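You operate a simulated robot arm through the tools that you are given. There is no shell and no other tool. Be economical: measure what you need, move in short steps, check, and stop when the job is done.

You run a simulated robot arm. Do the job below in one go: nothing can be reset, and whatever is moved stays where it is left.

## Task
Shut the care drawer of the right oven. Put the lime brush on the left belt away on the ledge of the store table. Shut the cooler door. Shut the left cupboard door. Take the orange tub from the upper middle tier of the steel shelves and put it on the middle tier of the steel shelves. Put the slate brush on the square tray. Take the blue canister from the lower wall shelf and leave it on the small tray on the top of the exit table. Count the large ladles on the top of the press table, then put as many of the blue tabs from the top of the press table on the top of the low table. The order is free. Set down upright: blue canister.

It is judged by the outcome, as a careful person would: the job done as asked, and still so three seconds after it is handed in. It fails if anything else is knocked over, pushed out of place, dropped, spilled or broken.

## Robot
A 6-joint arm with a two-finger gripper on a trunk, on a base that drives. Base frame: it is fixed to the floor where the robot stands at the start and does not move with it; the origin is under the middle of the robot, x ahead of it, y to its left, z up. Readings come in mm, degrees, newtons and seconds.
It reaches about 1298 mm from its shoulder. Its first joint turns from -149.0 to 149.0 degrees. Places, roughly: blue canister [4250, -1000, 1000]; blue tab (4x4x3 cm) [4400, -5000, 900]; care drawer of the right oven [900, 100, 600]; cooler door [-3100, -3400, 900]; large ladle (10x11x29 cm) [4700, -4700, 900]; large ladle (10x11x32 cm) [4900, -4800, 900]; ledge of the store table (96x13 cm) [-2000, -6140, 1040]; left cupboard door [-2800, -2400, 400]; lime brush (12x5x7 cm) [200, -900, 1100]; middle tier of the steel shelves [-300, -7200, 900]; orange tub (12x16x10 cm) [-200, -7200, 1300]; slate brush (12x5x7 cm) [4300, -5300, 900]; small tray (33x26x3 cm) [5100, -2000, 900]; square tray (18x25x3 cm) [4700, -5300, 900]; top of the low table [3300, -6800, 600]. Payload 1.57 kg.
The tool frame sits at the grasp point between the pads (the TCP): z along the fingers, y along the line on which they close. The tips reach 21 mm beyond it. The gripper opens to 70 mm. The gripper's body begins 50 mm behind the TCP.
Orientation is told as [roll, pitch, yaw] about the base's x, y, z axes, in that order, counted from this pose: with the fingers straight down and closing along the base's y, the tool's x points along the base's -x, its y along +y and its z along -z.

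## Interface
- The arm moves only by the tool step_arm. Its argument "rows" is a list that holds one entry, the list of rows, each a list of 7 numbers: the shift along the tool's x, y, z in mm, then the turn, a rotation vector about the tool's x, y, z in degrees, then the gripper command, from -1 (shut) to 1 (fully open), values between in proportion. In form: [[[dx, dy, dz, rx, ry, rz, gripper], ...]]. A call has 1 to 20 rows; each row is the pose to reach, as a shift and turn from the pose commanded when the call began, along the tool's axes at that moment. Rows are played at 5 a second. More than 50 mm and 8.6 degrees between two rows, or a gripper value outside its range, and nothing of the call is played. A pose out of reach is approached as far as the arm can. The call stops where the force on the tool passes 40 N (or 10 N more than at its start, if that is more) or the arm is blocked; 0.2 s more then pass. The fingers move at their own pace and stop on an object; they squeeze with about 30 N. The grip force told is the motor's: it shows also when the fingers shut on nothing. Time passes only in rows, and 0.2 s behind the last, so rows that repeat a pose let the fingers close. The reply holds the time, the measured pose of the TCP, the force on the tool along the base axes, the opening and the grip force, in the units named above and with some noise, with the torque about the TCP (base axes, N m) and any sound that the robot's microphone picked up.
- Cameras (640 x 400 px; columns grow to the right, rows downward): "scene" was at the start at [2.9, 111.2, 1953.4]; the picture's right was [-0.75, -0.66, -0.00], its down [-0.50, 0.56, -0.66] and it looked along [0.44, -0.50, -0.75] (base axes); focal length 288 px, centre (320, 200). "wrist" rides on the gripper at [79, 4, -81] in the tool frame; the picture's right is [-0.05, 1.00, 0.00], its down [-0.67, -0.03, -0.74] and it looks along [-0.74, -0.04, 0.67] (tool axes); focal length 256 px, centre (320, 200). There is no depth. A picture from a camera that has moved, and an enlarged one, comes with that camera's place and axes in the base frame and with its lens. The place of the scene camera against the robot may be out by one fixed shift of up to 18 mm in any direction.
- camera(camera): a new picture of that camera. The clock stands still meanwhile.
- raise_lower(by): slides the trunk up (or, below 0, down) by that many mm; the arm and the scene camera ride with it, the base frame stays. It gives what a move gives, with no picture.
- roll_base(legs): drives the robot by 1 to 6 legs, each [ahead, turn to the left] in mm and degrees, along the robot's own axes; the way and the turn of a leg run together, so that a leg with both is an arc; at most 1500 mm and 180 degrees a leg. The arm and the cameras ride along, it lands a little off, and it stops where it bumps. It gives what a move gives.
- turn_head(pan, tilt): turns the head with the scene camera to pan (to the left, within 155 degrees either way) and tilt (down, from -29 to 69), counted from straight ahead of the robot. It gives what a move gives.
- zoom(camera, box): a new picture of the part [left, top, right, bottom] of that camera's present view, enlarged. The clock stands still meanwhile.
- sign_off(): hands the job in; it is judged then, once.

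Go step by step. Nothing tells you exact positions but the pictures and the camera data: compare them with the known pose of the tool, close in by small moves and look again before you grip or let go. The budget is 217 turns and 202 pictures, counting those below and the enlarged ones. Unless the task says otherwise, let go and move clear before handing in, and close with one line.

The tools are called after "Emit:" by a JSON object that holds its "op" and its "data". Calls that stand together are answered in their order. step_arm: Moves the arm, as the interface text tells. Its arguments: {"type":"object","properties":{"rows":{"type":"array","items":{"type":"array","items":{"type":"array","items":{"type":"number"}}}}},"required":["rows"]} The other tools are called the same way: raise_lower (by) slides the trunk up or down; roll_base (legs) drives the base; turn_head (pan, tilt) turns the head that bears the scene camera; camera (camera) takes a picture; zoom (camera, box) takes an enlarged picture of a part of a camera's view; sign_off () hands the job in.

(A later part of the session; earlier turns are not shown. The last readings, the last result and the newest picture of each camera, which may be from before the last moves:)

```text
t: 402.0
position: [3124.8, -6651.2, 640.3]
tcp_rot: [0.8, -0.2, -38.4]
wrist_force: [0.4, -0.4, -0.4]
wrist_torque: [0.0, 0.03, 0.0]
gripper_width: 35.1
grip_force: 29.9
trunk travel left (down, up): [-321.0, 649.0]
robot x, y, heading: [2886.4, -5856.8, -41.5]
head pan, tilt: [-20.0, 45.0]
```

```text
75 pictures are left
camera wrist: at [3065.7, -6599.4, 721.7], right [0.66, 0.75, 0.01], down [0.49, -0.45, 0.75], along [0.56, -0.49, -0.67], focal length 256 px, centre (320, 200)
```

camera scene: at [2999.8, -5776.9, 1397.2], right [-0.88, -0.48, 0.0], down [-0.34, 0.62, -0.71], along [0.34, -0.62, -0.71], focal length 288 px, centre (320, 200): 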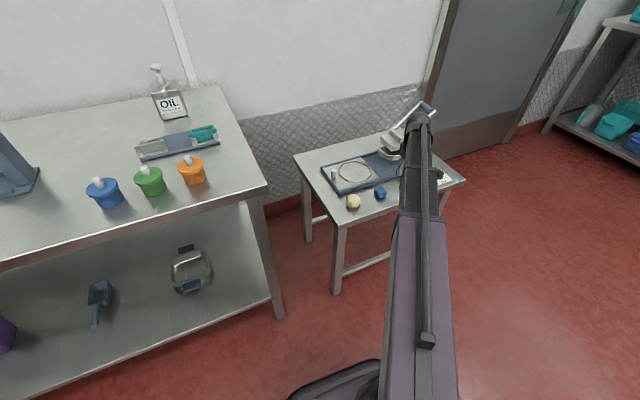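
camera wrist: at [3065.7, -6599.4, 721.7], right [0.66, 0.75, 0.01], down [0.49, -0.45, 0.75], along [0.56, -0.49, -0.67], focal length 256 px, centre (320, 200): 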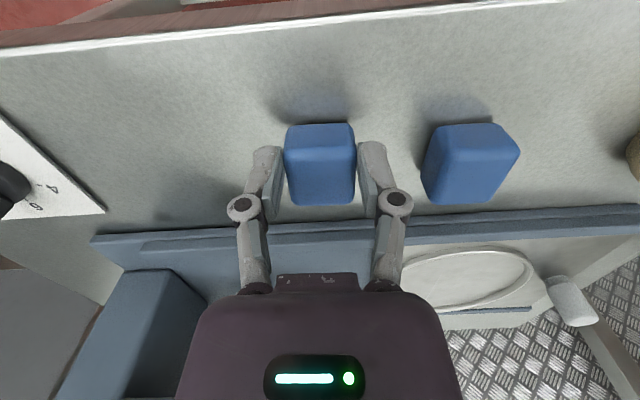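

Emit:
{"op": "raise_lower", "data": {"by": -3}}

Emit:
{"op": "raise_lower", "data": {"by": -3}}

Emit:
{"op": "step_arm", "data": {"rows": [[[0, 0, 0, 0, 0, 0, 0.2], [0, 0, 0, 0, 0, 0, 0.5], [0, 0, 0, 0, 0, 0, 0.5]]]}}

Emit:
{"op": "raise_lower", "data": {"by": 60}}

Emit:
{"op": "camera", "data": {"camera": "wrist"}}

Emit:
{"op": "raise_lower", "data": {"by": 400}}

Emit:
{"op": "raise_lower", "data": {"by": 190}}

```text
t: 402.6
position: [3125.5, -6651.8, 637.4]
tcp_rot: [0.5, -0.4, -38.5]
wrist_force: [0.7, -2.6, 15.9]
wrist_torque: [-0.11, 0.01, -0.01]
gripper_width: 35.0
grip_force: 29.8
trunk travel left (down, up): [-318.0, 652.0]
robot x, y, heading: [2888.8, -5860.1, -41.4]
head pan, tilt: [-20.0, 45.0]
```

```text
t: 403.1
position: [3124.3, -6650.7, 635.3]
tcp_rot: [0.7, -0.1, -38.5]
wrist_force: [0.4, -2.3, 17.1]
wrist_torque: [-0.04, 0.03, -0.03]
gripper_width: 35.0
grip_force: 29.8
trunk travel left (down, up): [-315.0, 655.0]
robot x, y, heading: [2885.6, -5859.0, -41.4]
head pan, tilt: [-20.0, 45.0]
```

```text
t: 403.9
position: [3125.0, -6652.3, 633.5]
tcp_rot: [0.6, -0.1, -38.6]
wrist_force: [1.2, -0.1, -0.3]
wrist_torque: [-0.03, 0.0, 0.02]
gripper_width: 52.4
grip_force: 0.0
trunk travel left (down, up): [-315.0, 655.0]
robot x, y, heading: [2886.7, -5857.0, -41.4]
head pan, tilt: [-20.0, 45.0]
```

```text
t: 404.9
position: [3125.1, -6651.1, 692.4]
tcp_rot: [0.8, -0.2, -38.6]
wrist_force: [1.0, -0.5, 2.2]
wrist_torque: [-0.03, 0.03, 0.0]
gripper_width: 52.5
grip_force: 0.0
trunk travel left (down, up): [-375.0, 595.0]
robot x, y, heading: [2885.7, -5859.6, -41.2]
head pan, tilt: [-20.0, 45.0]
```

```text
74 pictures are left
camera wrist: at [3065.7, -6599.4, 775.7], right [0.66, 0.75, 0.01], down [0.49, -0.45, 0.75], along [0.56, -0.49, -0.67], focal length 256 px, centre (320, 200)
```

wrist: 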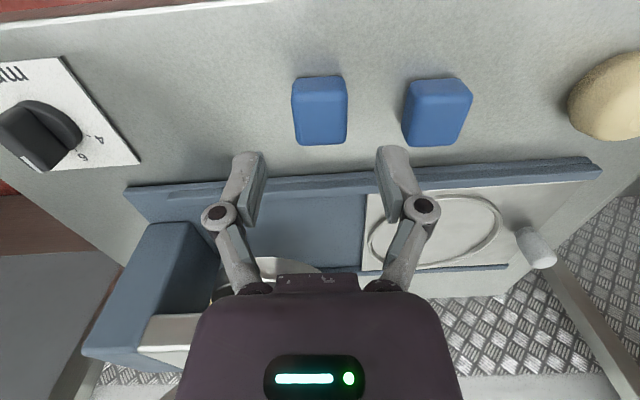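

```text
t: 408.7
position: [3124.3, -6650.6, 1093.6]
tcp_rot: [0.6, -0.2, -38.5]
wrist_force: [0.2, 0.0, -0.7]
wrist_torque: [0.03, 0.01, -0.01]
gripper_width: 52.7
grip_force: 0.0
trunk travel left (down, up): [-775.0, 195.0]
robot x, y, heading: [2885.3, -5860.1, -41.4]
head pan, tilt: [-20.0, 45.0]
```

```text
t: 410.8
position: [3125.0, -6650.1, 1283.7]
tcp_rot: [0.7, -0.2, -38.5]
wrist_force: [0.2, 0.1, -0.3]
wrist_torque: [-0.03, -0.03, 0.01]
gripper_width: 52.5
grip_force: 0.1
trunk travel left (down, up): [-965.0, 5.0]
robot x, y, heading: [2887.8, -5855.9, -41.3]
head pan, tilt: [-20.0, 45.0]
```

Both tabs are on the low table. Next the blue canister: I bring the arm ahead and drive up the aisle past the press table.

Emit:
{"op": "step_arm", "data": {"rows": [[[-1, 49, 0, 0, 0, 0, 1], [-2, 98, 0, 0, 0, 0, 1], [-3, 147, 0, 0, 0, 0, 1], [-4, 196, 0, 0, 0, 0, 1], [-5, 245, 0, 0, 0, 0, 1], [-6, 294, 0, 0, 0, 0, 1], [-7, 343, 0, 0, 0, 0, 1], [-8, 392, 0, 0, 0, 0, 1], [-8, 440, 0, 0, 0, 0, 1]]]}}

Emit:
{"op": "roll_base", "data": {"legs": [[0, 87.5], [1450, 0]]}}

Emit:
{"op": "turn_head", "data": {"pan": 10, "tilt": 25}}

Emit:
{"op": "camera", "data": {"camera": "scene"}}

Emit:
{"op": "turn_head", "data": {"pan": 50, "tilt": 25}}

Emit:
{"op": "camera", "data": {"camera": "scene"}}

```text
t: 412.8
position: [3404.6, -6309.8, 1283.7]
tcp_rot: [0.5, -0.2, -38.5]
wrist_force: [0.4, 1.4, 0.6]
wrist_torque: [-0.02, 0.0, 0.0]
gripper_width: 70.2
grip_force: 0.0
out of reach, approached as far as the arm can: row 4, 6, 7, 8, 9
trunk travel left (down, up): [-965.0, 5.0]
robot x, y, heading: [2885.3, -5858.2, -41.2]
head pan, tilt: [-20.0, 45.0]
```

```text
t: 427.0
position: [4400.6, -4379.9, 1283.1]
tcp_rot: [0.7, -0.3, 46.6]
wrist_force: [-0.4, 0.2, 0.7]
wrist_torque: [-0.04, 0.03, -0.01]
gripper_width: 70.0
grip_force: 0.0
trunk travel left (down, up): [-965.0, 5.0]
robot x, y, heading: [3906.9, -4858.7, 44.3]
head pan, tilt: [-20.0, 45.0]
```

```text
t: 428.0
position: [4400.4, -4380.6, 1283.8]
tcp_rot: [0.7, -0.2, 46.6]
wrist_force: [0.3, 0.8, 0.1]
wrist_torque: [0.02, -0.02, -0.03]
gripper_width: 69.9
grip_force: 0.1
trunk travel left (down, up): [-965.0, 5.0]
robot x, y, heading: [3905.5, -4860.7, 44.2]
head pan, tilt: [10.0, 25.0]
```

```text
73 pictures are left
camera scene: at [3804.8, -4696.3, 1993.7], right [0.81, -0.59, 0.0], down [-0.25, -0.34, -0.91], along [0.53, 0.73, -0.42], focal length 288 px, centre (320, 200)
```

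scene: 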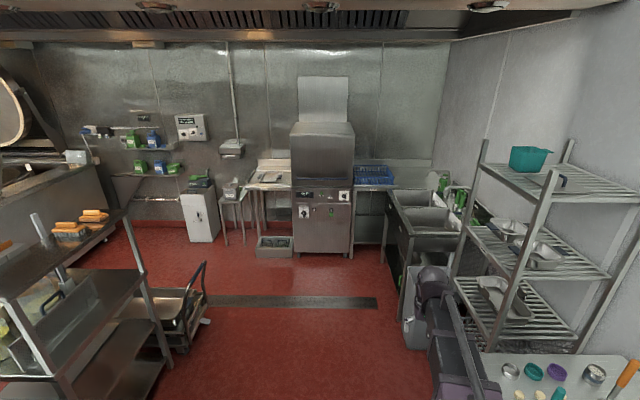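

```text
t: 429.0
position: [4401.9, -4379.8, 1284.2]
tcp_rot: [0.7, -0.3, 46.6]
wrist_force: [0.4, -0.1, 0.3]
wrist_torque: [0.0, -0.01, -0.01]
gripper_width: 69.9
grip_force: 0.0
trunk travel left (down, up): [-965.0, 5.0]
robot x, y, heading: [3908.7, -4858.1, 44.0]
head pan, tilt: [50.0, 25.0]
```

```text
72 pictures are left
camera scene: at [3744.1, -4679.0, 1993.8], right [1.0, 0.07, 0.0], down [0.03, -0.42, -0.91], along [-0.06, 0.9, -0.42], focal length 288 px, centre (320, 200)
```

scene: 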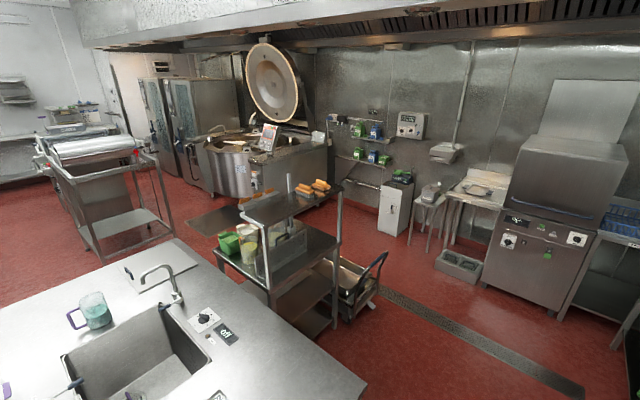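

I see the lower wall shelf with blue and green canisters and the exit table with its tray. I zoom in.

Emit:
{"op": "zoom", "data": {"camera": "scene", "box": [320, 100, 540, 280]}}

```text
2.22 times, centred on (430, 190) of scene
camera zoom: at [3744.1, -4679.0, 1993.8], right [1.0, 0.07, 0.0], down [0.03, -0.42, -0.91], along [-0.06, 0.9, -0.42], focal length 640 px, centre (76, 222)
```

zoom: 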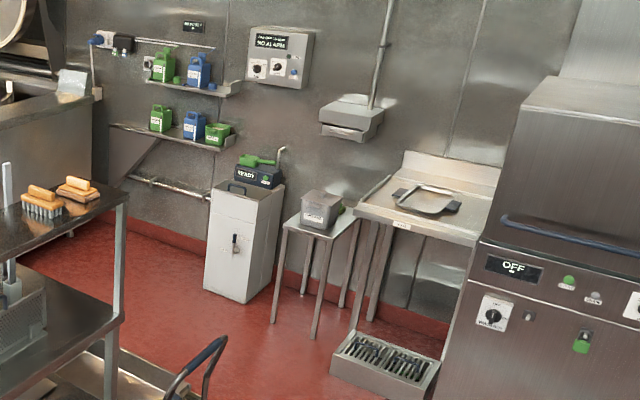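

Plan: drive up the aisle, then diagonally to a spot from which both the shelf and the exit table are in reach.

Emit:
{"op": "roll_base", "data": {"legs": [[0, 9], [1250, 0], [0, 52], [900, 0]]}}

Emit:
{"op": "turn_head", "data": {"pan": -10, "tilt": 30}}

Emit:
{"op": "camera", "data": {"camera": "scene"}}

```text
t: 446.5
position: [4260.5, -2305.3, 1282.5]
tcp_rot: [0.7, -0.3, 106.9]
wrist_force: [-0.4, -0.5, -0.4]
wrist_torque: [-0.02, -0.01, 0.0]
gripper_width: 70.3
grip_force: 0.1
trunk travel left (down, up): [-965.0, 5.0]
robot x, y, heading: [4432.9, -2971.8, 104.5]
head pan, tilt: [50.0, 25.0]
```

```text
t: 447.8
position: [4259.5, -2306.2, 1284.6]
tcp_rot: [0.7, -0.2, 106.9]
wrist_force: [0.2, 0.4, 0.1]
wrist_torque: [-0.02, 0.01, -0.01]
gripper_width: 70.0
grip_force: 0.1
trunk travel left (down, up): [-965.0, 5.0]
robot x, y, heading: [4432.2, -2970.5, 104.6]
head pan, tilt: [-10.0, 30.0]
```

```text
70 pictures are left
camera scene: at [4265.9, -2972.1, 1985.8], right [1.0, 0.08, 0.0], down [0.04, -0.5, -0.87], along [-0.07, 0.86, -0.5], focal length 288 px, centre (320, 200)
```

scene: 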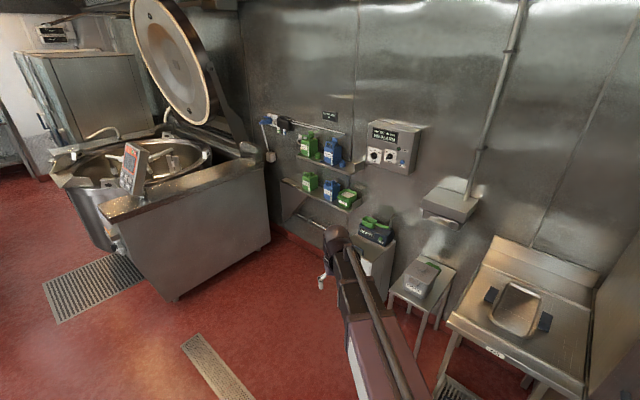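

Emit:
{"op": "zoom", "data": {"camera": "scene", "box": [260, 110, 420, 260]}}

Emit:
{"op": "zoom", "data": {"camera": "scene", "box": [400, 220, 620, 400]}}

```text
2.67 times, centred on (340, 185) of scene
camera zoom: at [4265.9, -2972.1, 1985.8], right [1.0, 0.08, 0.0], down [0.04, -0.5, -0.87], along [-0.07, 0.86, -0.5], focal length 768 px, centre (267, 240)
```

zoom: 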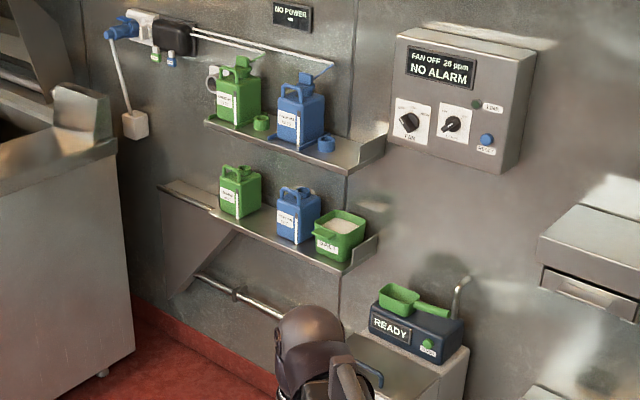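

```text
2.22 times, centred on (510, 310) of scene
camera zoom: at [4265.9, -2972.1, 1985.8], right [1.0, 0.08, 0.0], down [0.04, -0.5, -0.87], along [-0.07, 0.86, -0.5], focal length 640 px, centre (-102, -44)
```

zoom: 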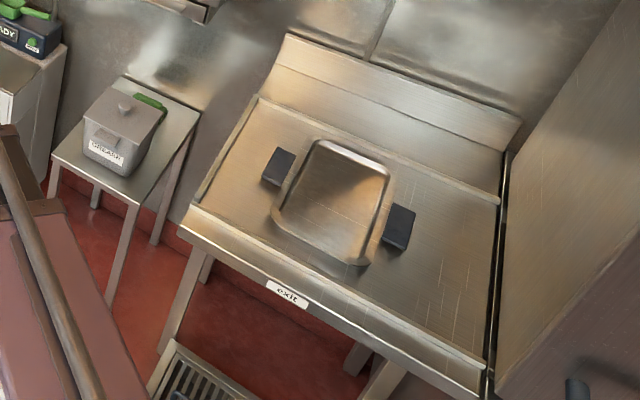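

I drive on to the chosen spot and turn to face between shelf and exit table.

Emit:
{"op": "roll_base", "data": {"legs": [[850, 0], [0, -55]]}}

Emit:
{"op": "turn_head", "data": {"pan": 40, "tilt": 35}}

Emit:
{"op": "camera", "data": {"camera": "scene"}}

Emit:
{"op": "zoom", "data": {"camera": "scene", "box": [220, 60, 420, 220]}}

```text
t: 456.8
position: [4656.5, -1623.0, 1284.1]
tcp_rot: [0.6, -0.2, 52.6]
wrist_force: [-0.3, 0.3, -0.6]
wrist_torque: [0.0, 0.0, 0.01]
gripper_width: 70.0
grip_force: 0.1
trunk travel left (down, up): [-965.0, 5.0]
robot x, y, heading: [4230.1, -2165.3, 50.6]
head pan, tilt: [-10.0, 30.0]
```

```text
t: 458.0
position: [4657.2, -1623.4, 1283.3]
tcp_rot: [0.7, -0.2, 52.6]
wrist_force: [0.5, -0.1, -0.4]
wrist_torque: [0.0, 0.01, 0.0]
gripper_width: 69.9
grip_force: 0.1
trunk travel left (down, up): [-965.0, 5.0]
robot x, y, heading: [4235.1, -2165.5, 50.8]
head pan, tilt: [40.0, 35.0]
```

```text
67 pictures are left
camera scene: at [4065.2, -2007.3, 1978.1], right [1.0, 0.01, 0.0], down [0.01, -0.57, -0.82], along [-0.01, 0.82, -0.57], focal length 288 px, centre (320, 200)
```

scene: 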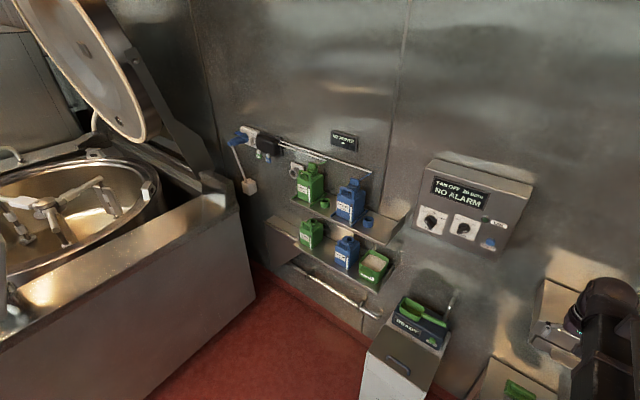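

```text
2.50 times, centred on (320, 140) of scene
camera zoom: at [4065.2, -2007.3, 1978.1], right [1.0, 0.01, 0.0], down [0.01, -0.57, -0.82], along [-0.01, 0.82, -0.57], focal length 720 px, centre (320, 350)
```

zoom: 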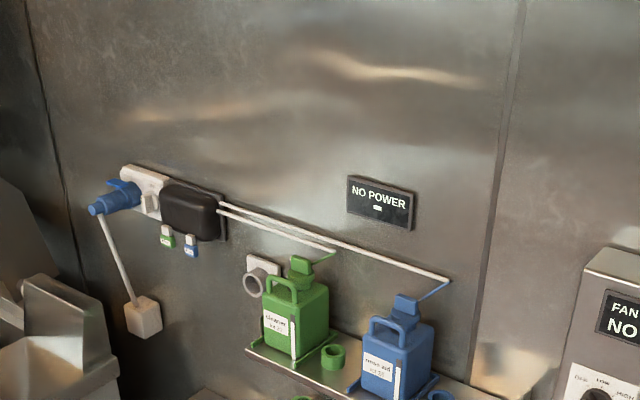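

Emit:
{"op": "zoom", "data": {"camera": "scene", "box": [260, 150, 420, 320]}}

```text
2.35 times, centred on (340, 235) of scene
camera zoom: at [4065.2, -2007.3, 1978.1], right [1.0, 0.01, 0.0], down [0.01, -0.57, -0.82], along [-0.01, 0.82, -0.57], focal length 678 px, centre (273, 118)
```

zoom: 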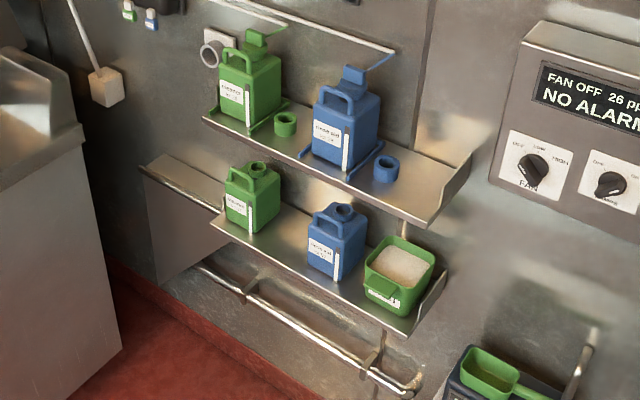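

The canister has a front arch handle. I swing the arm toward the shelf, level the gripper and look closer with the wrist camera.

Emit:
{"op": "step_arm", "data": {"rows": [[[15, 44, 0, 0, 0, -3.7, 1], [29, 87, 0, 0, 0, -7.4, 1], [44, 131, 0, 0, 0, -11.1, 1], [59, 174, 0, 0, 0, -14.8, 1], [74, 218, 0, 0, 0, -18.5, 1], [88, 262, 0, 0, 0, -22.2, 1], [103, 305, 0, 0, 0, -25.9, 1], [118, 349, 0, 0, 0, -29.6, 1], [132, 392, 0, 0, 0, -33.3, 1], [147, 436, 0, 0, 0, -37, 1]]]}}

Emit:
{"op": "step_arm", "data": {"rows": [[[-20, 0, -2, 0, -7.5, 0, 1], [-39, 0, -6, 0, -15, 0, 1], [-57, 0, -14, 0, -22.5, 0, 1], [-75, 0, -25, 0, -30, 0, 1], [-91, 0, -38, 0, -37.5, 0, 1], [-106, 0, -54, 0, -45, 0, 1]]]}}

Emit:
{"op": "camera", "data": {"camera": "wrist"}}

Emit:
{"op": "camera", "data": {"camera": "scene"}}

```text
t: 460.2
position: [4219.6, -1475.8, 1282.3]
tcp_rot: [0.4, -0.7, 89.7]
wrist_force: [-0.8, -0.4, -0.2]
wrist_torque: [0.0, 0.01, -0.01]
gripper_width: 69.9
grip_force: 0.0
out of reach, approached as far as the arm can: row 6, 7, 8, 9, 10
trunk travel left (down, up): [-965.0, 5.0]
robot x, y, heading: [4233.6, -2164.6, 50.9]
head pan, tilt: [40.0, 35.0]
```

```text
t: 461.6
position: [4222.0, -1369.2, 1339.9]
tcp_rot: [0.6, -45.8, 89.2]
wrist_force: [0.6, 0.5, 0.0]
wrist_torque: [0.0, -0.01, -0.01]
gripper_width: 70.0
grip_force: 0.1
trunk travel left (down, up): [-965.0, 5.0]
robot x, y, heading: [4230.2, -2162.6, 50.7]
head pan, tilt: [40.0, 35.0]
```

```text
64 pictures are left
camera wrist: at [4218.0, -1484.1, 1340.8], right [-1.0, 0.04, 0.05], down [0.04, -0.07, 1.0], along [0.05, 1.0, 0.07], focal length 256 px, centre (320, 200)
```

wrist: 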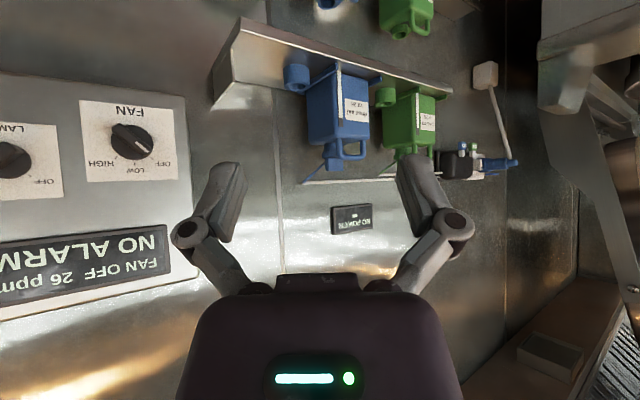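

```text
63 pictures are left
camera scene: at [4064.8, -2007.2, 1978.0], right [1.0, 0.01, 0.0], down [0.01, -0.57, -0.82], along [-0.01, 0.82, -0.57], focal length 288 px, centre (320, 200)
```

scene: 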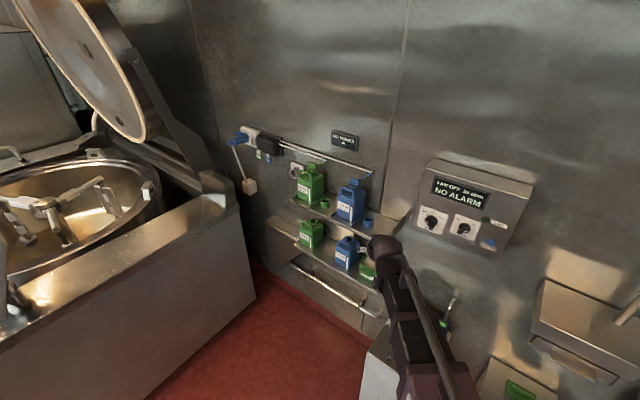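

The beam would pass over the white bin on this line, so I fold the gripper down again and move the robot straight in front of the shelf instead.

Emit:
{"op": "step_arm", "data": {"rows": [[[24, 0, -10, 0, 7.6, 0, 1], [48, 0, -21, 0, 15.2, 0, 1], [72, 0, -31, 0, 22.8, 0, 1], [96, 0, -42, 0, 30.4, 0, 1], [120, 0, -52, 0, 38, 0, 1], [143, 0, -63, 0, 45.6, 0, 1]]]}}

Emit:
{"op": "roll_base", "data": {"legs": [[0, -87.6], [-690, 0], [0, 50]]}}

Emit:
{"op": "turn_head", "data": {"pan": 35, "tilt": 35}}

Emit:
{"op": "camera", "data": {"camera": "scene"}}

```text
t: 463.0
position: [4220.6, -1515.9, 1284.2]
tcp_rot: [0.5, 0.2, 89.6]
wrist_force: [-0.4, -0.6, 0.0]
wrist_torque: [0.03, -0.01, -0.03]
gripper_width: 70.2
grip_force: 0.1
out of reach, approached as far as the arm can: row 1, 2, 3, 4, 6
trunk travel left (down, up): [-965.0, 5.0]
robot x, y, heading: [4231.8, -2165.4, 50.7]
head pan, tilt: [40.0, 35.0]
```

```text
t: 476.2
position: [4074.5, -1250.6, 1283.0]
tcp_rot: [0.5, 0.1, 51.4]
wrist_force: [0.6, 0.7, -0.8]
wrist_torque: [-0.03, -0.03, 0.0]
gripper_width: 69.9
grip_force: 0.1
trunk travel left (down, up): [-965.0, 5.0]
robot x, y, heading: [3674.6, -1748.1, 12.1]
head pan, tilt: [40.0, 35.0]
```

```text
t: 476.9
position: [4074.1, -1251.5, 1284.3]
tcp_rot: [0.5, 0.0, 51.5]
wrist_force: [-0.1, -0.3, -0.4]
wrist_torque: [0.02, -0.03, 0.0]
gripper_width: 69.8
grip_force: 0.0
trunk travel left (down, up): [-965.0, 5.0]
robot x, y, heading: [3677.5, -1754.9, 12.2]
head pan, tilt: [35.0, 35.0]
```

```text
62 pictures are left
camera scene: at [3651.7, -1536.1, 1978.2], right [0.73, -0.68, 0.0], down [-0.39, -0.42, -0.82], along [0.56, 0.6, -0.57], focal length 288 px, centre (320, 200)
```

scene: 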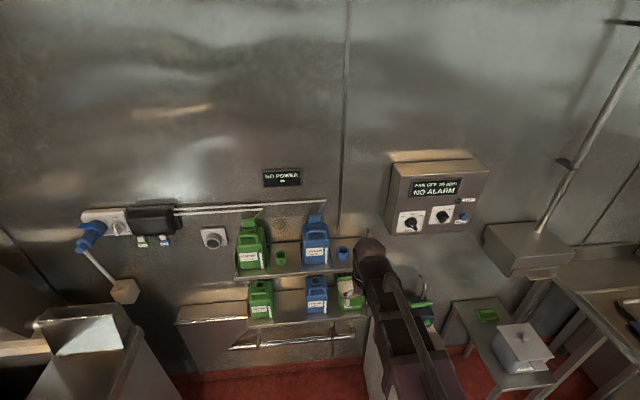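

Straight in front of the shelf now; canister at about (4194,-930,905). Zooming.

Emit:
{"op": "zoom", "data": {"camera": "scene", "box": [220, 200, 380, 340]}}

```text
2.86 times, centred on (300, 270) of scene
camera zoom: at [3651.7, -1536.1, 1978.2], right [0.73, -0.68, 0.0], down [-0.39, -0.42, -0.82], along [0.56, 0.6, -0.57], focal length 823 px, centre (377, 0)
```

zoom: 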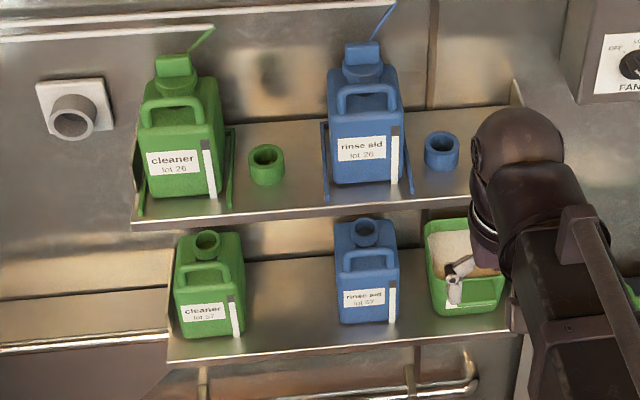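

I lower to the canister's height with a 45° tilt for a level wrist-camera view.

Emit:
{"op": "raise_lower", "data": {"by": -330}}

Emit:
{"op": "step_arm", "data": {"rows": [[[-10, 12, -2, 0, -7.5, 0, 1], [-20, 24, -6, 0, -15, 0, 1], [-28, 36, -14, 0, -22.5, 0, 1], [-36, 48, -25, 0, -30, 0, 1], [-44, 60, -38, 0, -37.5, 0, 1], [-50, 70, -54, 0, -45, 0, 1]]]}}

Emit:
{"op": "camera", "data": {"camera": "wrist"}}

Emit:
{"op": "camera", "data": {"camera": "scene"}}

```text
t: 480.1
position: [4075.5, -1250.4, 954.5]
tcp_rot: [0.5, 0.0, 51.4]
wrist_force: [-0.5, 0.1, -0.7]
wrist_torque: [-0.04, -0.01, -0.02]
gripper_width: 69.8
grip_force: 0.1
trunk travel left (down, up): [-635.0, 335.0]
robot x, y, heading: [3679.9, -1751.9, 12.1]
head pan, tilt: [35.0, 35.0]
```

```text
t: 481.5
position: [4051.7, -1169.7, 1007.5]
tcp_rot: [0.6, -45.1, 51.0]
wrist_force: [0.1, -0.3, -0.1]
wrist_torque: [0.0, -0.02, 0.01]
gripper_width: 70.3
grip_force: 0.0
trunk travel left (down, up): [-635.0, 335.0]
robot x, y, heading: [3675.7, -1753.1, 11.9]
head pan, tilt: [35.0, 35.0]
```

```text
60 pictures are left
camera wrist: at [3977.0, -1255.5, 1010.7], right [-0.76, 0.65, 0.05], down [0.0, -0.07, 1.0], along [0.65, 0.75, 0.06], focal length 256 px, centre (320, 200)
```

wrist: 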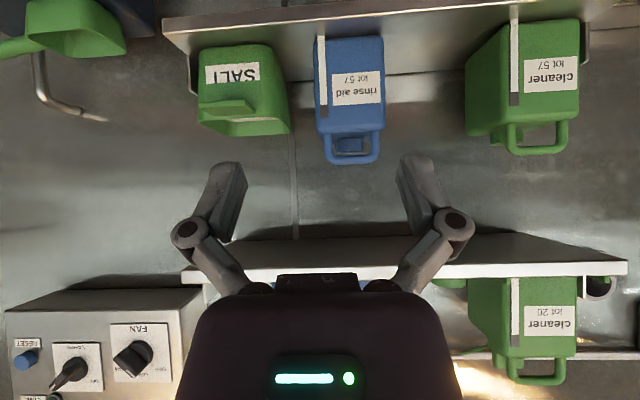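

```text
59 pictures are left
camera scene: at [3652.0, -1535.1, 1648.0], right [0.73, -0.68, 0.0], down [-0.39, -0.42, -0.82], along [0.56, 0.6, -0.57], focal length 288 px, centre (320, 200)
```

scene: 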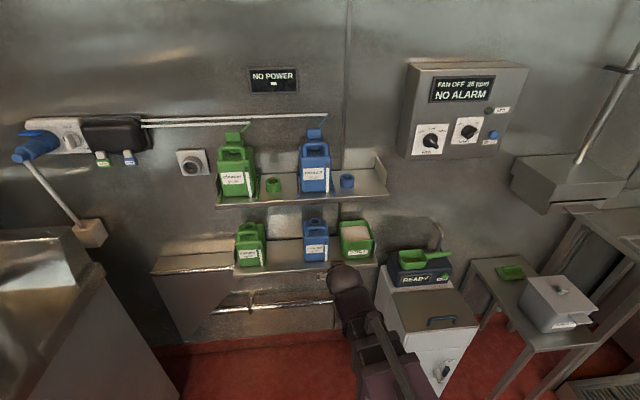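

Now a close look at the canister from the wrist camera.

Emit:
{"op": "zoom", "data": {"camera": "wrist", "box": [260, 0, 440, 190]}}

```text
2.11 times, centred on (350, 95) of wrist
camera zoom: at [3977.0, -1255.5, 1010.7], right [-0.76, 0.65, 0.05], down [0.0, -0.07, 1.0], along [0.65, 0.75, 0.06], focal length 539 px, centre (257, 421)
```

zoom: 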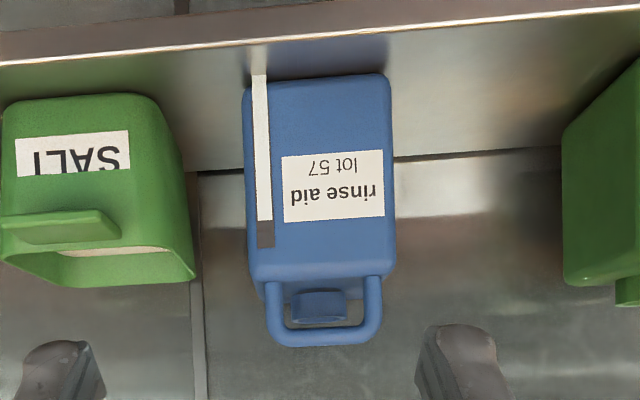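

The hoop handle is at about (4168,-968), its bar near z 974 and ~17 mm thick. I level the gripper in front of it, roll it 90° and narrow the opening to 34 mm.

Emit:
{"op": "step_arm", "data": {"rows": [[[-22, 5, 9, 0, -7.5, 0, 0], [-44, 11, 18, 0, -15, 0, 0], [-66, 16, 27, 0, -22.5, 0, 0], [-88, 22, 36, 0, -30, 0, 0], [-109, 27, 45, 0, -37.5, 0, 0], [-130, 33, 54, 0, -45, 0, 0]]]}}

Emit:
{"op": "step_arm", "data": {"rows": [[[0, 0, 0, 0, 0, 8, 0], [0, 0, 0, 0, 0, 16, 0], [0, 0, 0, 0, 0, 24, 0], [0, 0, 0, 0, 0, 32, 0], [0, 0, 0, 0, 0, 40, 0], [0, 0, 0, 0, 0, 48, 0], [0, 0, 0, 0, 0, 56, 0], [0, 0, 0, 0, 0, 64, 0], [0, 0, 0, 0, 0, 72, 0], [0, 0, 0, 0, 0, 80, 0], [0, 0, 0, 0, 0, 88, 0], [0, 0, 0, 0, 0, 90, 0]]]}}

Emit:
{"op": "raise_lower", "data": {"by": -75}}

Emit:
{"op": "camera", "data": {"camera": "wrist"}}

Emit:
{"op": "camera", "data": {"camera": "scene"}}

```text
t: 482.9
position: [4104.2, -1050.4, 1137.6]
tcp_rot: [70.7, -89.3, -19.3]
wrist_force: [-0.9, -0.3, 0.0]
wrist_torque: [-0.04, 0.04, 0.01]
gripper_width: 34.9
grip_force: 0.0
out of reach, approached as far as the arm can: row 1, 2, 3, 4, 5, 6
trunk travel left (down, up): [-635.0, 335.0]
robot x, y, heading: [3678.5, -1753.2, 12.1]
head pan, tilt: [35.0, 35.0]
```

```text
t: 485.5
position: [4109.7, -1047.4, 1134.5]
tcp_rot: [88.3, 0.3, -38.3]
wrist_force: [-0.1, -0.4, 0.6]
wrist_torque: [-0.01, -0.01, -0.04]
gripper_width: 35.0
grip_force: 0.0
out of reach, approached as far as the arm can: row 11, 12
trunk travel left (down, up): [-635.0, 335.0]
robot x, y, heading: [3678.3, -1752.9, 11.9]
head pan, tilt: [35.0, 35.0]
```

```text
t: 486.6
position: [4109.7, -1047.6, 1059.3]
tcp_rot: [88.3, 0.1, -38.3]
wrist_force: [0.1, 0.5, 0.7]
wrist_torque: [-0.01, 0.0, -0.03]
gripper_width: 35.0
grip_force: 0.1
trunk travel left (down, up): [-560.0, 410.0]
robot x, y, heading: [3674.8, -1753.6, 12.2]
head pan, tilt: [35.0, 35.0]
```

```text
57 pictures are left
camera wrist: at [3997.9, -1062.9, 1067.3], right [0.06, -0.01, 1.0], down [0.06, -1.0, -0.01], along [1.0, 0.06, -0.06], focal length 256 px, centre (320, 200)
```

wrist: 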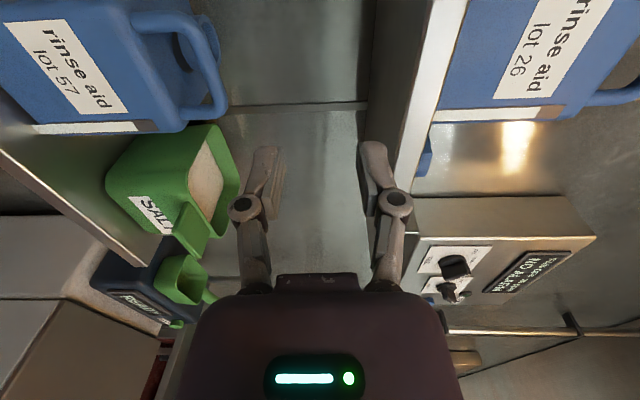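

```text
56 pictures are left
camera scene: at [3652.1, -1535.2, 1573.1], right [0.73, -0.68, 0.0], down [-0.39, -0.42, -0.82], along [0.56, 0.6, -0.57], focal length 288 px, centre (320, 200)
```

scene: 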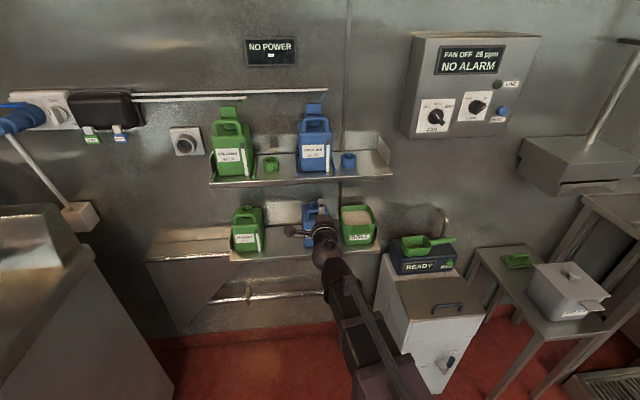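

The salt tub and shelf are clear. I lower to the bar's height and re-measure.

Emit:
{"op": "raise_lower", "data": {"by": -79}}

Emit:
{"op": "camera", "data": {"camera": "wrist"}}

Emit:
{"op": "zoom", "data": {"camera": "scene", "box": [260, 130, 420, 250]}}

```text
t: 487.8
position: [4109.0, -1048.0, 980.4]
tcp_rot: [88.3, 0.0, -38.3]
wrist_force: [0.1, -0.4, 0.3]
wrist_torque: [-0.02, 0.03, -0.01]
gripper_width: 35.0
grip_force: 0.1
trunk travel left (down, up): [-481.0, 489.0]
robot x, y, heading: [3679.9, -1752.2, 12.1]
head pan, tilt: [35.0, 35.0]
```

```text
55 pictures are left
camera wrist: at [3997.9, -1062.9, 988.3], right [0.06, -0.01, 1.0], down [0.06, -1.0, -0.01], along [1.0, 0.06, -0.06], focal length 256 px, centre (320, 200)
```

wrist: 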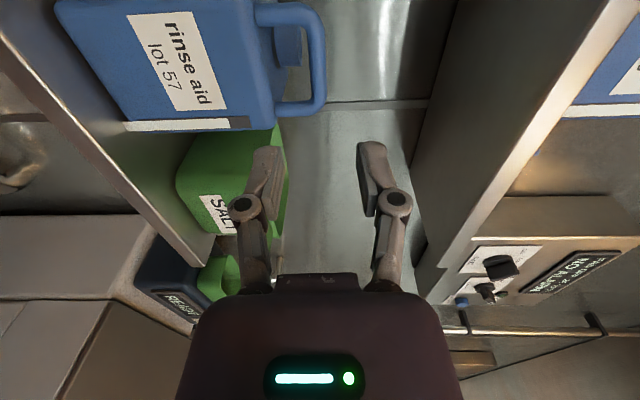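

```text
3.33 times, centred on (340, 190) of scene
camera zoom: at [3652.1, -1535.1, 1494.1], right [0.73, -0.68, 0.0], down [-0.39, -0.42, -0.82], along [0.56, 0.6, -0.57], focal length 960 px, centre (253, 233)
```

zoom: 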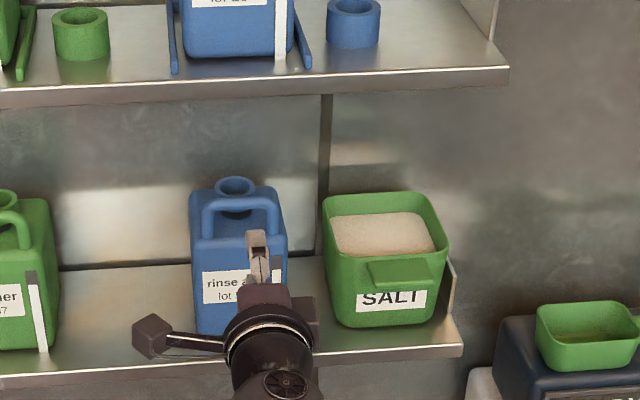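

Bar centre is z≈974 with a ~21 mm hole below it, and the gripper is laterally aligned. I drop 2 mm and advance most of the way.

Emit:
{"op": "raise_lower", "data": {"by": -2}}

Emit:
{"op": "step_arm", "data": {"rows": [[[3, 0, 30, 0, 0, 0, 0], [3, 0, 60, 0, 0, 0, 0], [3, 0, 82, 0, 0, 0, 0]]]}}

Emit:
{"op": "camera", "data": {"camera": "wrist"}}

Emit:
{"op": "zoom", "data": {"camera": "scene", "box": [280, 150, 380, 225]}}

```text
t: 488.3
position: [4110.0, -1048.1, 978.5]
tcp_rot: [88.2, 0.1, -38.2]
wrist_force: [0.3, 0.1, 0.0]
wrist_torque: [0.0, 0.02, 0.01]
gripper_width: 34.7
grip_force: 0.0
trunk travel left (down, up): [-479.0, 491.0]
robot x, y, heading: [3677.3, -1750.2, 12.2]
head pan, tilt: [35.0, 35.0]
```

```text
t: 489.1
position: [4160.2, -980.8, 977.7]
tcp_rot: [88.2, 0.1, -38.3]
wrist_force: [0.3, 0.3, 0.0]
wrist_torque: [0.0, -0.01, 0.0]
gripper_width: 34.6
grip_force: 0.1
trunk travel left (down, up): [-479.0, 491.0]
robot x, y, heading: [3676.0, -1754.8, 12.2]
head pan, tilt: [35.0, 35.0]
```

```text
53 pictures are left
camera wrist: at [4046.5, -996.6, 986.0], right [0.06, -0.01, 1.0], down [0.06, -1.0, -0.01], along [1.0, 0.06, -0.06], focal length 256 px, centre (320, 200)
```

wrist: 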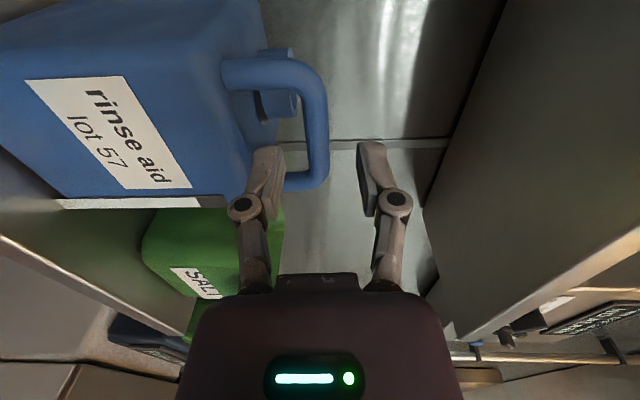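

```text
5.33 times, centred on (330, 188) of scene
camera zoom: at [3652.2, -1534.9, 1492.0], right [0.73, -0.68, 0.0], down [-0.39, -0.42, -0.82], along [0.56, 0.6, -0.57], focal length 1536 px, centre (267, 267)
```

zoom: 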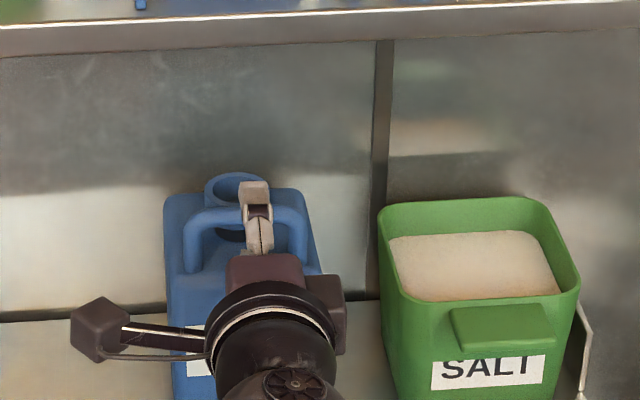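

Both fingers straddle the bar. I raise 3 mm, advance 18 mm more and close.

Emit:
{"op": "raise_lower", "data": {"by": 2.5}}

Emit:
{"op": "step_arm", "data": {"rows": [[[0, 0, 6, 0, 0, 0, 0], [0, 0, 12, 0, 0, 0, 0], [0, 0, 19, 0, 0, 0, 0]]]}}

Emit:
{"op": "camera", "data": {"camera": "wrist"}}

```text
t: 489.6
position: [4158.3, -982.6, 980.8]
tcp_rot: [88.2, 0.1, -38.3]
wrist_force: [-0.7, 0.4, -0.7]
wrist_torque: [-0.01, 0.02, 0.0]
gripper_width: 34.7
grip_force: 0.1
trunk travel left (down, up): [-481.0, 489.0]
robot x, y, heading: [3677.0, -1753.5, 11.9]
head pan, tilt: [35.0, 35.0]
```

```text
t: 490.4
position: [4170.6, -966.5, 979.3]
tcp_rot: [88.3, 0.1, -38.3]
wrist_force: [0.7, -0.3, 0.0]
wrist_torque: [0.01, -0.05, 0.03]
gripper_width: 34.8
grip_force: 0.1
trunk travel left (down, up): [-481.0, 489.0]
robot x, y, heading: [3679.9, -1756.3, 11.9]
head pan, tilt: [35.0, 35.0]
```

```text
51 pictures are left
camera wrist: at [4058.4, -981.9, 988.6], right [0.06, -0.01, 1.0], down [0.06, -1.0, -0.01], along [1.0, 0.06, -0.06], focal length 256 px, centre (320, 200)
```

wrist: 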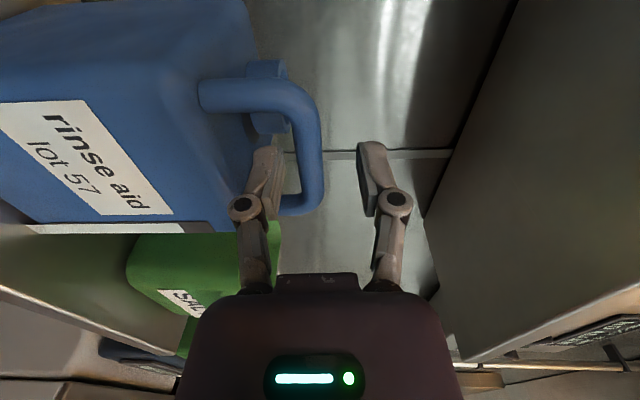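

Tips are level with the bar; 10 mm more, then close.

Emit:
{"op": "step_arm", "data": {"rows": [[[0, 0, 5, 0, 0, 0, 0], [0, 0, 10, 0, 0, 0, 0], [0, 0, 10, 0, 0, 0, -0.6], [0, 0, 10, 0, 0, 0, -1], [0, 0, 10, 0, 0, 0, -1], [0, 0, 10, 0, 0, 0, -1]]]}}

Emit:
{"op": "camera", "data": {"camera": "wrist"}}

Emit:
{"op": "zoom", "data": {"camera": "scene", "box": [280, 150, 380, 225]}}

```text
t: 491.8
position: [4176.4, -957.8, 979.1]
tcp_rot: [88.2, 0.2, -38.2]
wrist_force: [-0.4, 1.0, 0.6]
wrist_torque: [0.2, 0.22, 0.05]
gripper_width: 10.9
grip_force: 30.1
trunk travel left (down, up): [-481.0, 489.0]
robot x, y, heading: [3677.3, -1752.7, 12.3]
head pan, tilt: [35.0, 35.0]
```

```text
50 pictures are left
camera wrist: at [4065.0, -973.4, 987.9], right [0.06, -0.01, 1.0], down [0.06, -1.0, -0.01], along [1.0, 0.06, -0.06], focal length 256 px, centre (320, 200)
```

wrist: 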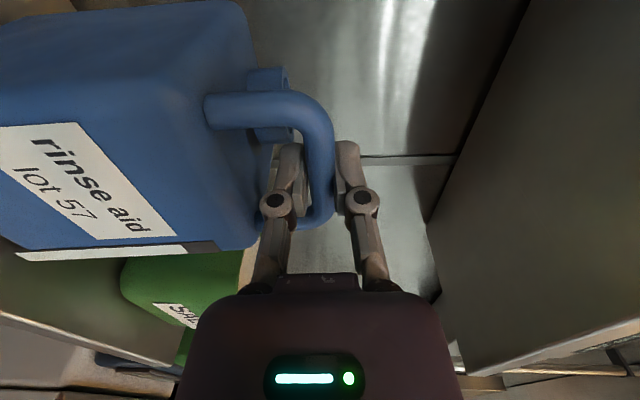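

```text
5.33 times, centred on (330, 188) of scene
camera zoom: at [3652.7, -1534.2, 1494.4], right [0.73, -0.68, 0.0], down [-0.39, -0.42, -0.82], along [0.56, 0.6, -0.57], focal length 1536 px, centre (267, 267)
```

zoom: 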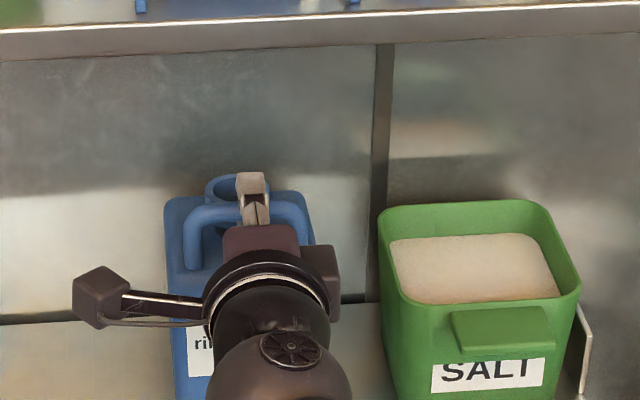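

Gripped the bar (10.9 mm). Lift 25 mm and look.

Emit:
{"op": "raise_lower", "data": {"by": 25}}

Emit:
{"op": "camera", "data": {"camera": "wrist"}}

Emit:
{"op": "zoom", "data": {"camera": "scene", "box": [260, 140, 400, 245]}}

```text
t: 492.5
position: [4176.5, -958.5, 1004.2]
tcp_rot: [88.1, 0.0, -38.2]
wrist_force: [-0.1, 0.2, -11.4]
wrist_torque: [0.03, -0.07, 0.01]
gripper_width: 11.0
grip_force: 30.1
trunk travel left (down, up): [-506.0, 464.0]
robot x, y, heading: [3675.1, -1750.9, 12.1]
head pan, tilt: [35.0, 35.0]
```

```text
48 pictures are left
camera wrist: at [4065.3, -973.0, 1012.5], right [0.06, -0.01, 1.0], down [0.06, -1.0, -0.01], along [1.0, 0.06, -0.06], focal length 256 px, centre (320, 200)
```

wrist: 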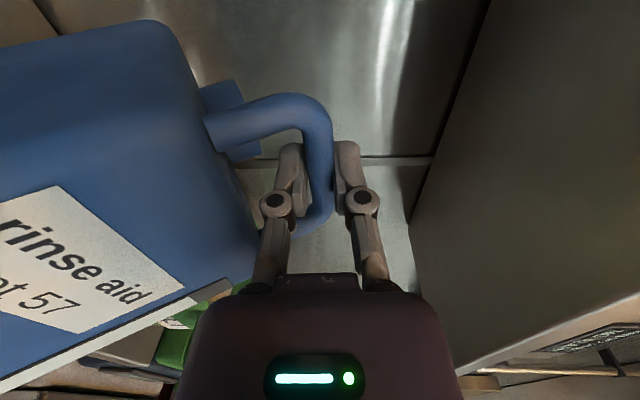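

```text
3.81 times, centred on (330, 192) of scene
camera zoom: at [3653.0, -1533.6, 1519.3], right [0.73, -0.68, 0.0], down [-0.39, -0.42, -0.82], along [0.56, 0.6, -0.57], focal length 1097 px, centre (282, 229)
```

zoom: 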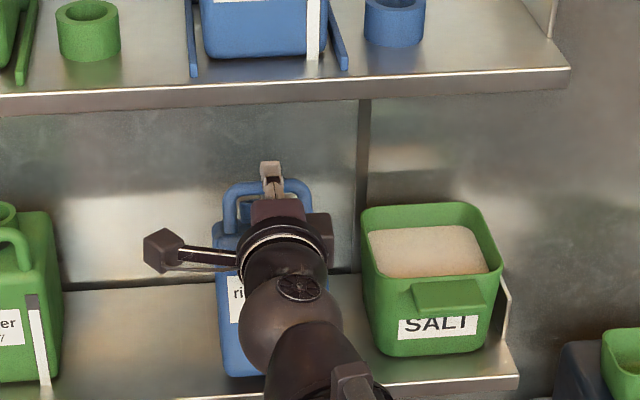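

It hangs swung slightly about the bar (11 N). I raise a bit more and withdraw it from the shelf slowly.

Emit:
{"op": "raise_lower", "data": {"by": 22}}

Emit:
{"op": "step_arm", "data": {"rows": [[[0, 0, -12, 0, 0, 0, -1], [0, 0, -24, 0, 0, 0, -1], [0, 0, -36, 0, 0, 0, -1], [0, 0, -48, 0, 0, 0, -1], [0, 0, -60, 0, 0, 0, -1], [0, 0, -72, 0, 0, 0, -1], [0, 0, -84, 0, 0, 0, -1], [0, 0, -96, 0, 0, 0, -1], [0, 0, -108, 0, 0, 0, -1]]]}}

Emit:
{"op": "camera", "data": {"camera": "scene"}}

Emit:
{"op": "camera", "data": {"camera": "wrist"}}

```text
t: 493.2
position: [4176.4, -958.7, 1026.2]
tcp_rot: [88.2, 0.1, -38.2]
wrist_force: [-0.1, 0.0, -11.7]
wrist_torque: [0.06, -0.05, -0.03]
gripper_width: 11.0
grip_force: 30.1
trunk travel left (down, up): [-528.0, 442.0]
robot x, y, heading: [3677.1, -1750.4, 12.0]
head pan, tilt: [35.0, 35.0]
```

```text
t: 495.2
position: [4109.1, -1042.7, 1026.6]
tcp_rot: [88.3, 0.1, -38.4]
wrist_force: [-0.5, -0.4, -10.2]
wrist_torque: [0.01, 0.0, 0.0]
gripper_width: 10.8
grip_force: 30.0
trunk travel left (down, up): [-528.0, 442.0]
robot x, y, heading: [3678.5, -1749.2, 12.4]
head pan, tilt: [35.0, 35.0]
```

```text
46 pictures are left
camera scene: at [3652.7, -1534.1, 1541.4], right [0.73, -0.68, 0.0], down [-0.39, -0.42, -0.82], along [0.56, 0.6, -0.57], focal length 288 px, centre (320, 200)
```

scene: 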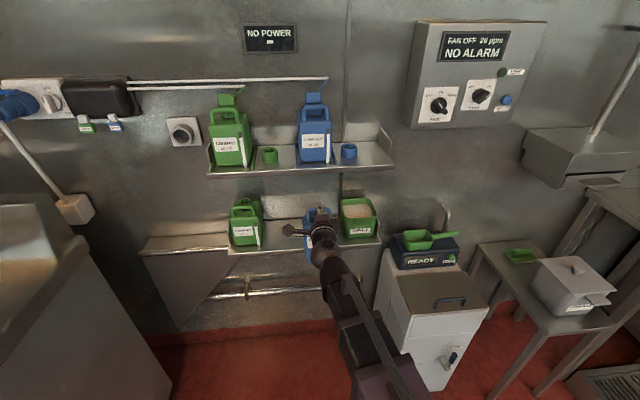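

```text
45 pictures are left
camera wrist: at [3997.7, -1057.8, 1034.9], right [0.06, -0.01, 1.0], down [0.06, -1.0, -0.01], along [1.0, 0.06, -0.06], focal length 256 px, centre (320, 200)
```

wrist: 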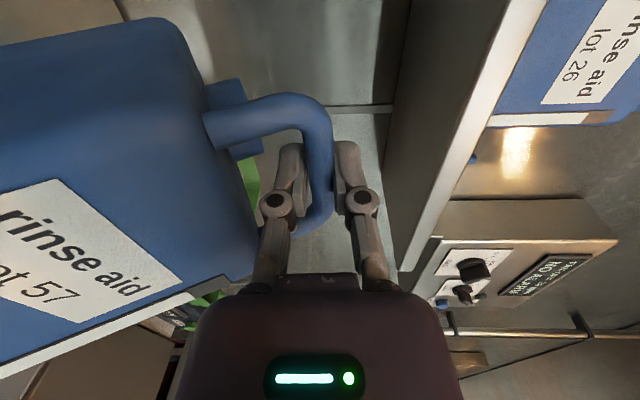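

I reverse the base out, raise high, and drive toward the exit table.

Emit:
{"op": "roll_base", "data": {"legs": [[-120, 0]]}}

Emit:
{"op": "raise_lower", "data": {"by": 390}}

Emit:
{"op": "roll_base", "data": {"legs": [[0, -56.5], [620, 0]]}}

Emit:
{"op": "turn_head", "data": {"pan": 45, "tilt": 40}}

Emit:
{"op": "camera", "data": {"camera": "scene"}}

```text
t: 496.6
position: [3990.8, -1068.1, 1027.1]
tcp_rot: [88.1, 0.1, -38.3]
wrist_force: [-0.7, 0.2, -9.6]
wrist_torque: [-0.01, 0.01, 0.0]
gripper_width: 11.1
grip_force: 30.2
trunk travel left (down, up): [-528.0, 442.0]
robot x, y, heading: [3556.5, -1779.3, 12.0]
head pan, tilt: [35.0, 35.0]
```

```text
t: 500.4
position: [3992.0, -1067.8, 1416.5]
tcp_rot: [88.1, 0.1, -38.4]
wrist_force: [-0.2, 0.1, -10.6]
wrist_torque: [-0.03, -0.01, 0.03]
gripper_width: 11.1
grip_force: 30.1
trunk travel left (down, up): [-918.0, 52.0]
robot x, y, heading: [3558.8, -1778.9, 12.1]
head pan, tilt: [35.0, 35.0]
```

```text
t: 508.0
position: [4811.3, -2176.9, 1415.8]
tcp_rot: [88.1, 0.1, -95.5]
wrist_force: [0.2, -0.5, -11.6]
wrist_torque: [-0.05, 0.05, 0.03]
gripper_width: 10.8
grip_force: 30.2
trunk travel left (down, up): [-918.0, 52.0]
robot x, y, heading: [3983.5, -2196.6, -44.7]
head pan, tilt: [35.0, 35.0]
stopped in leg 2: the robot was blocked; the commanded pose is now the measured one
```

```text
t: 508.7
position: [4810.1, -2175.9, 1417.3]
tcp_rot: [88.2, 0.1, -95.4]
wrist_force: [0.2, -1.1, -11.2]
wrist_torque: [0.02, 0.04, 0.0]
gripper_width: 10.9
grip_force: 30.0
trunk travel left (down, up): [-918.0, 52.0]
robot x, y, heading: [3978.8, -2196.3, -44.9]
head pan, tilt: [45.0, 40.0]
```

```text
44 pictures are left
camera scene: at [4150.9, -2046.6, 1923.8], right [0.0, -1.0, 0.0], down [-0.64, 0.0, -0.77], along [0.77, 0.0, -0.64], focal length 288 px, centre (320, 200)
```

scene: 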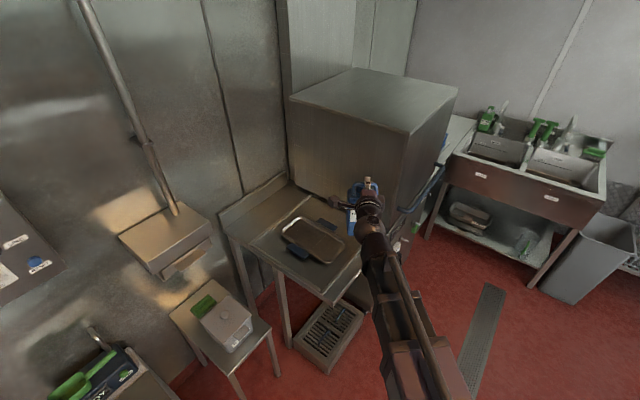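

The drive stopped as blocked. I look around the base before going on.

Emit:
{"op": "turn_head", "data": {"pan": -25, "tilt": 50}}

Emit:
{"op": "camera", "data": {"camera": "scene"}}

Emit:
{"op": "camera", "data": {"camera": "wrist"}}

```text
t: 510.1
position: [4810.4, -2175.9, 1417.7]
tcp_rot: [88.2, 0.1, -95.4]
wrist_force: [0.6, 1.2, -11.3]
wrist_torque: [-0.05, 0.05, 0.0]
gripper_width: 11.0
grip_force: 30.2
trunk travel left (down, up): [-918.0, 52.0]
robot x, y, heading: [3979.1, -2198.4, -45.1]
head pan, tilt: [-25.0, 50.0]
```

```text
43 pictures are left
camera scene: at [4092.4, -2119.0, 1909.7], right [-0.94, -0.35, 0.0], down [-0.27, 0.72, -0.64], along [0.22, -0.6, -0.77], focal length 288 px, centre (320, 200)
```

scene: 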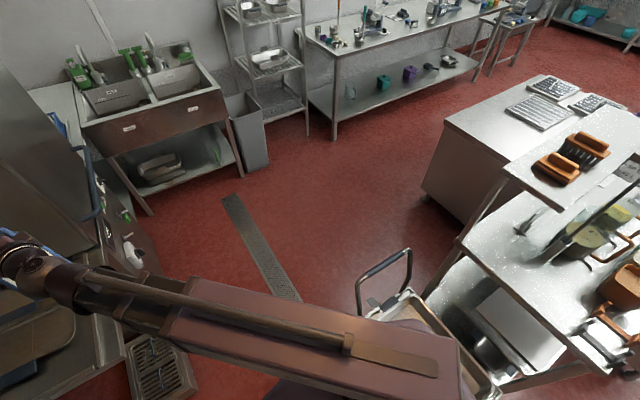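

```text
42 pictures are left
camera wrist: at [4738.0, -2089.0, 1424.8], right [0.03, -0.06, 1.0], down [-0.81, -0.59, -0.01], along [0.59, -0.8, -0.06], focal length 256 px, centre (320, 200)
```

wrist: 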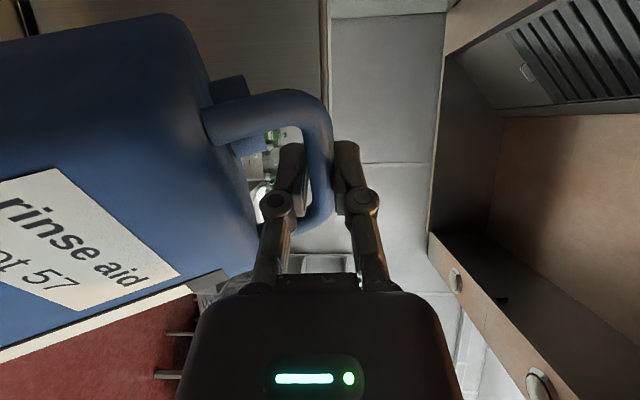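

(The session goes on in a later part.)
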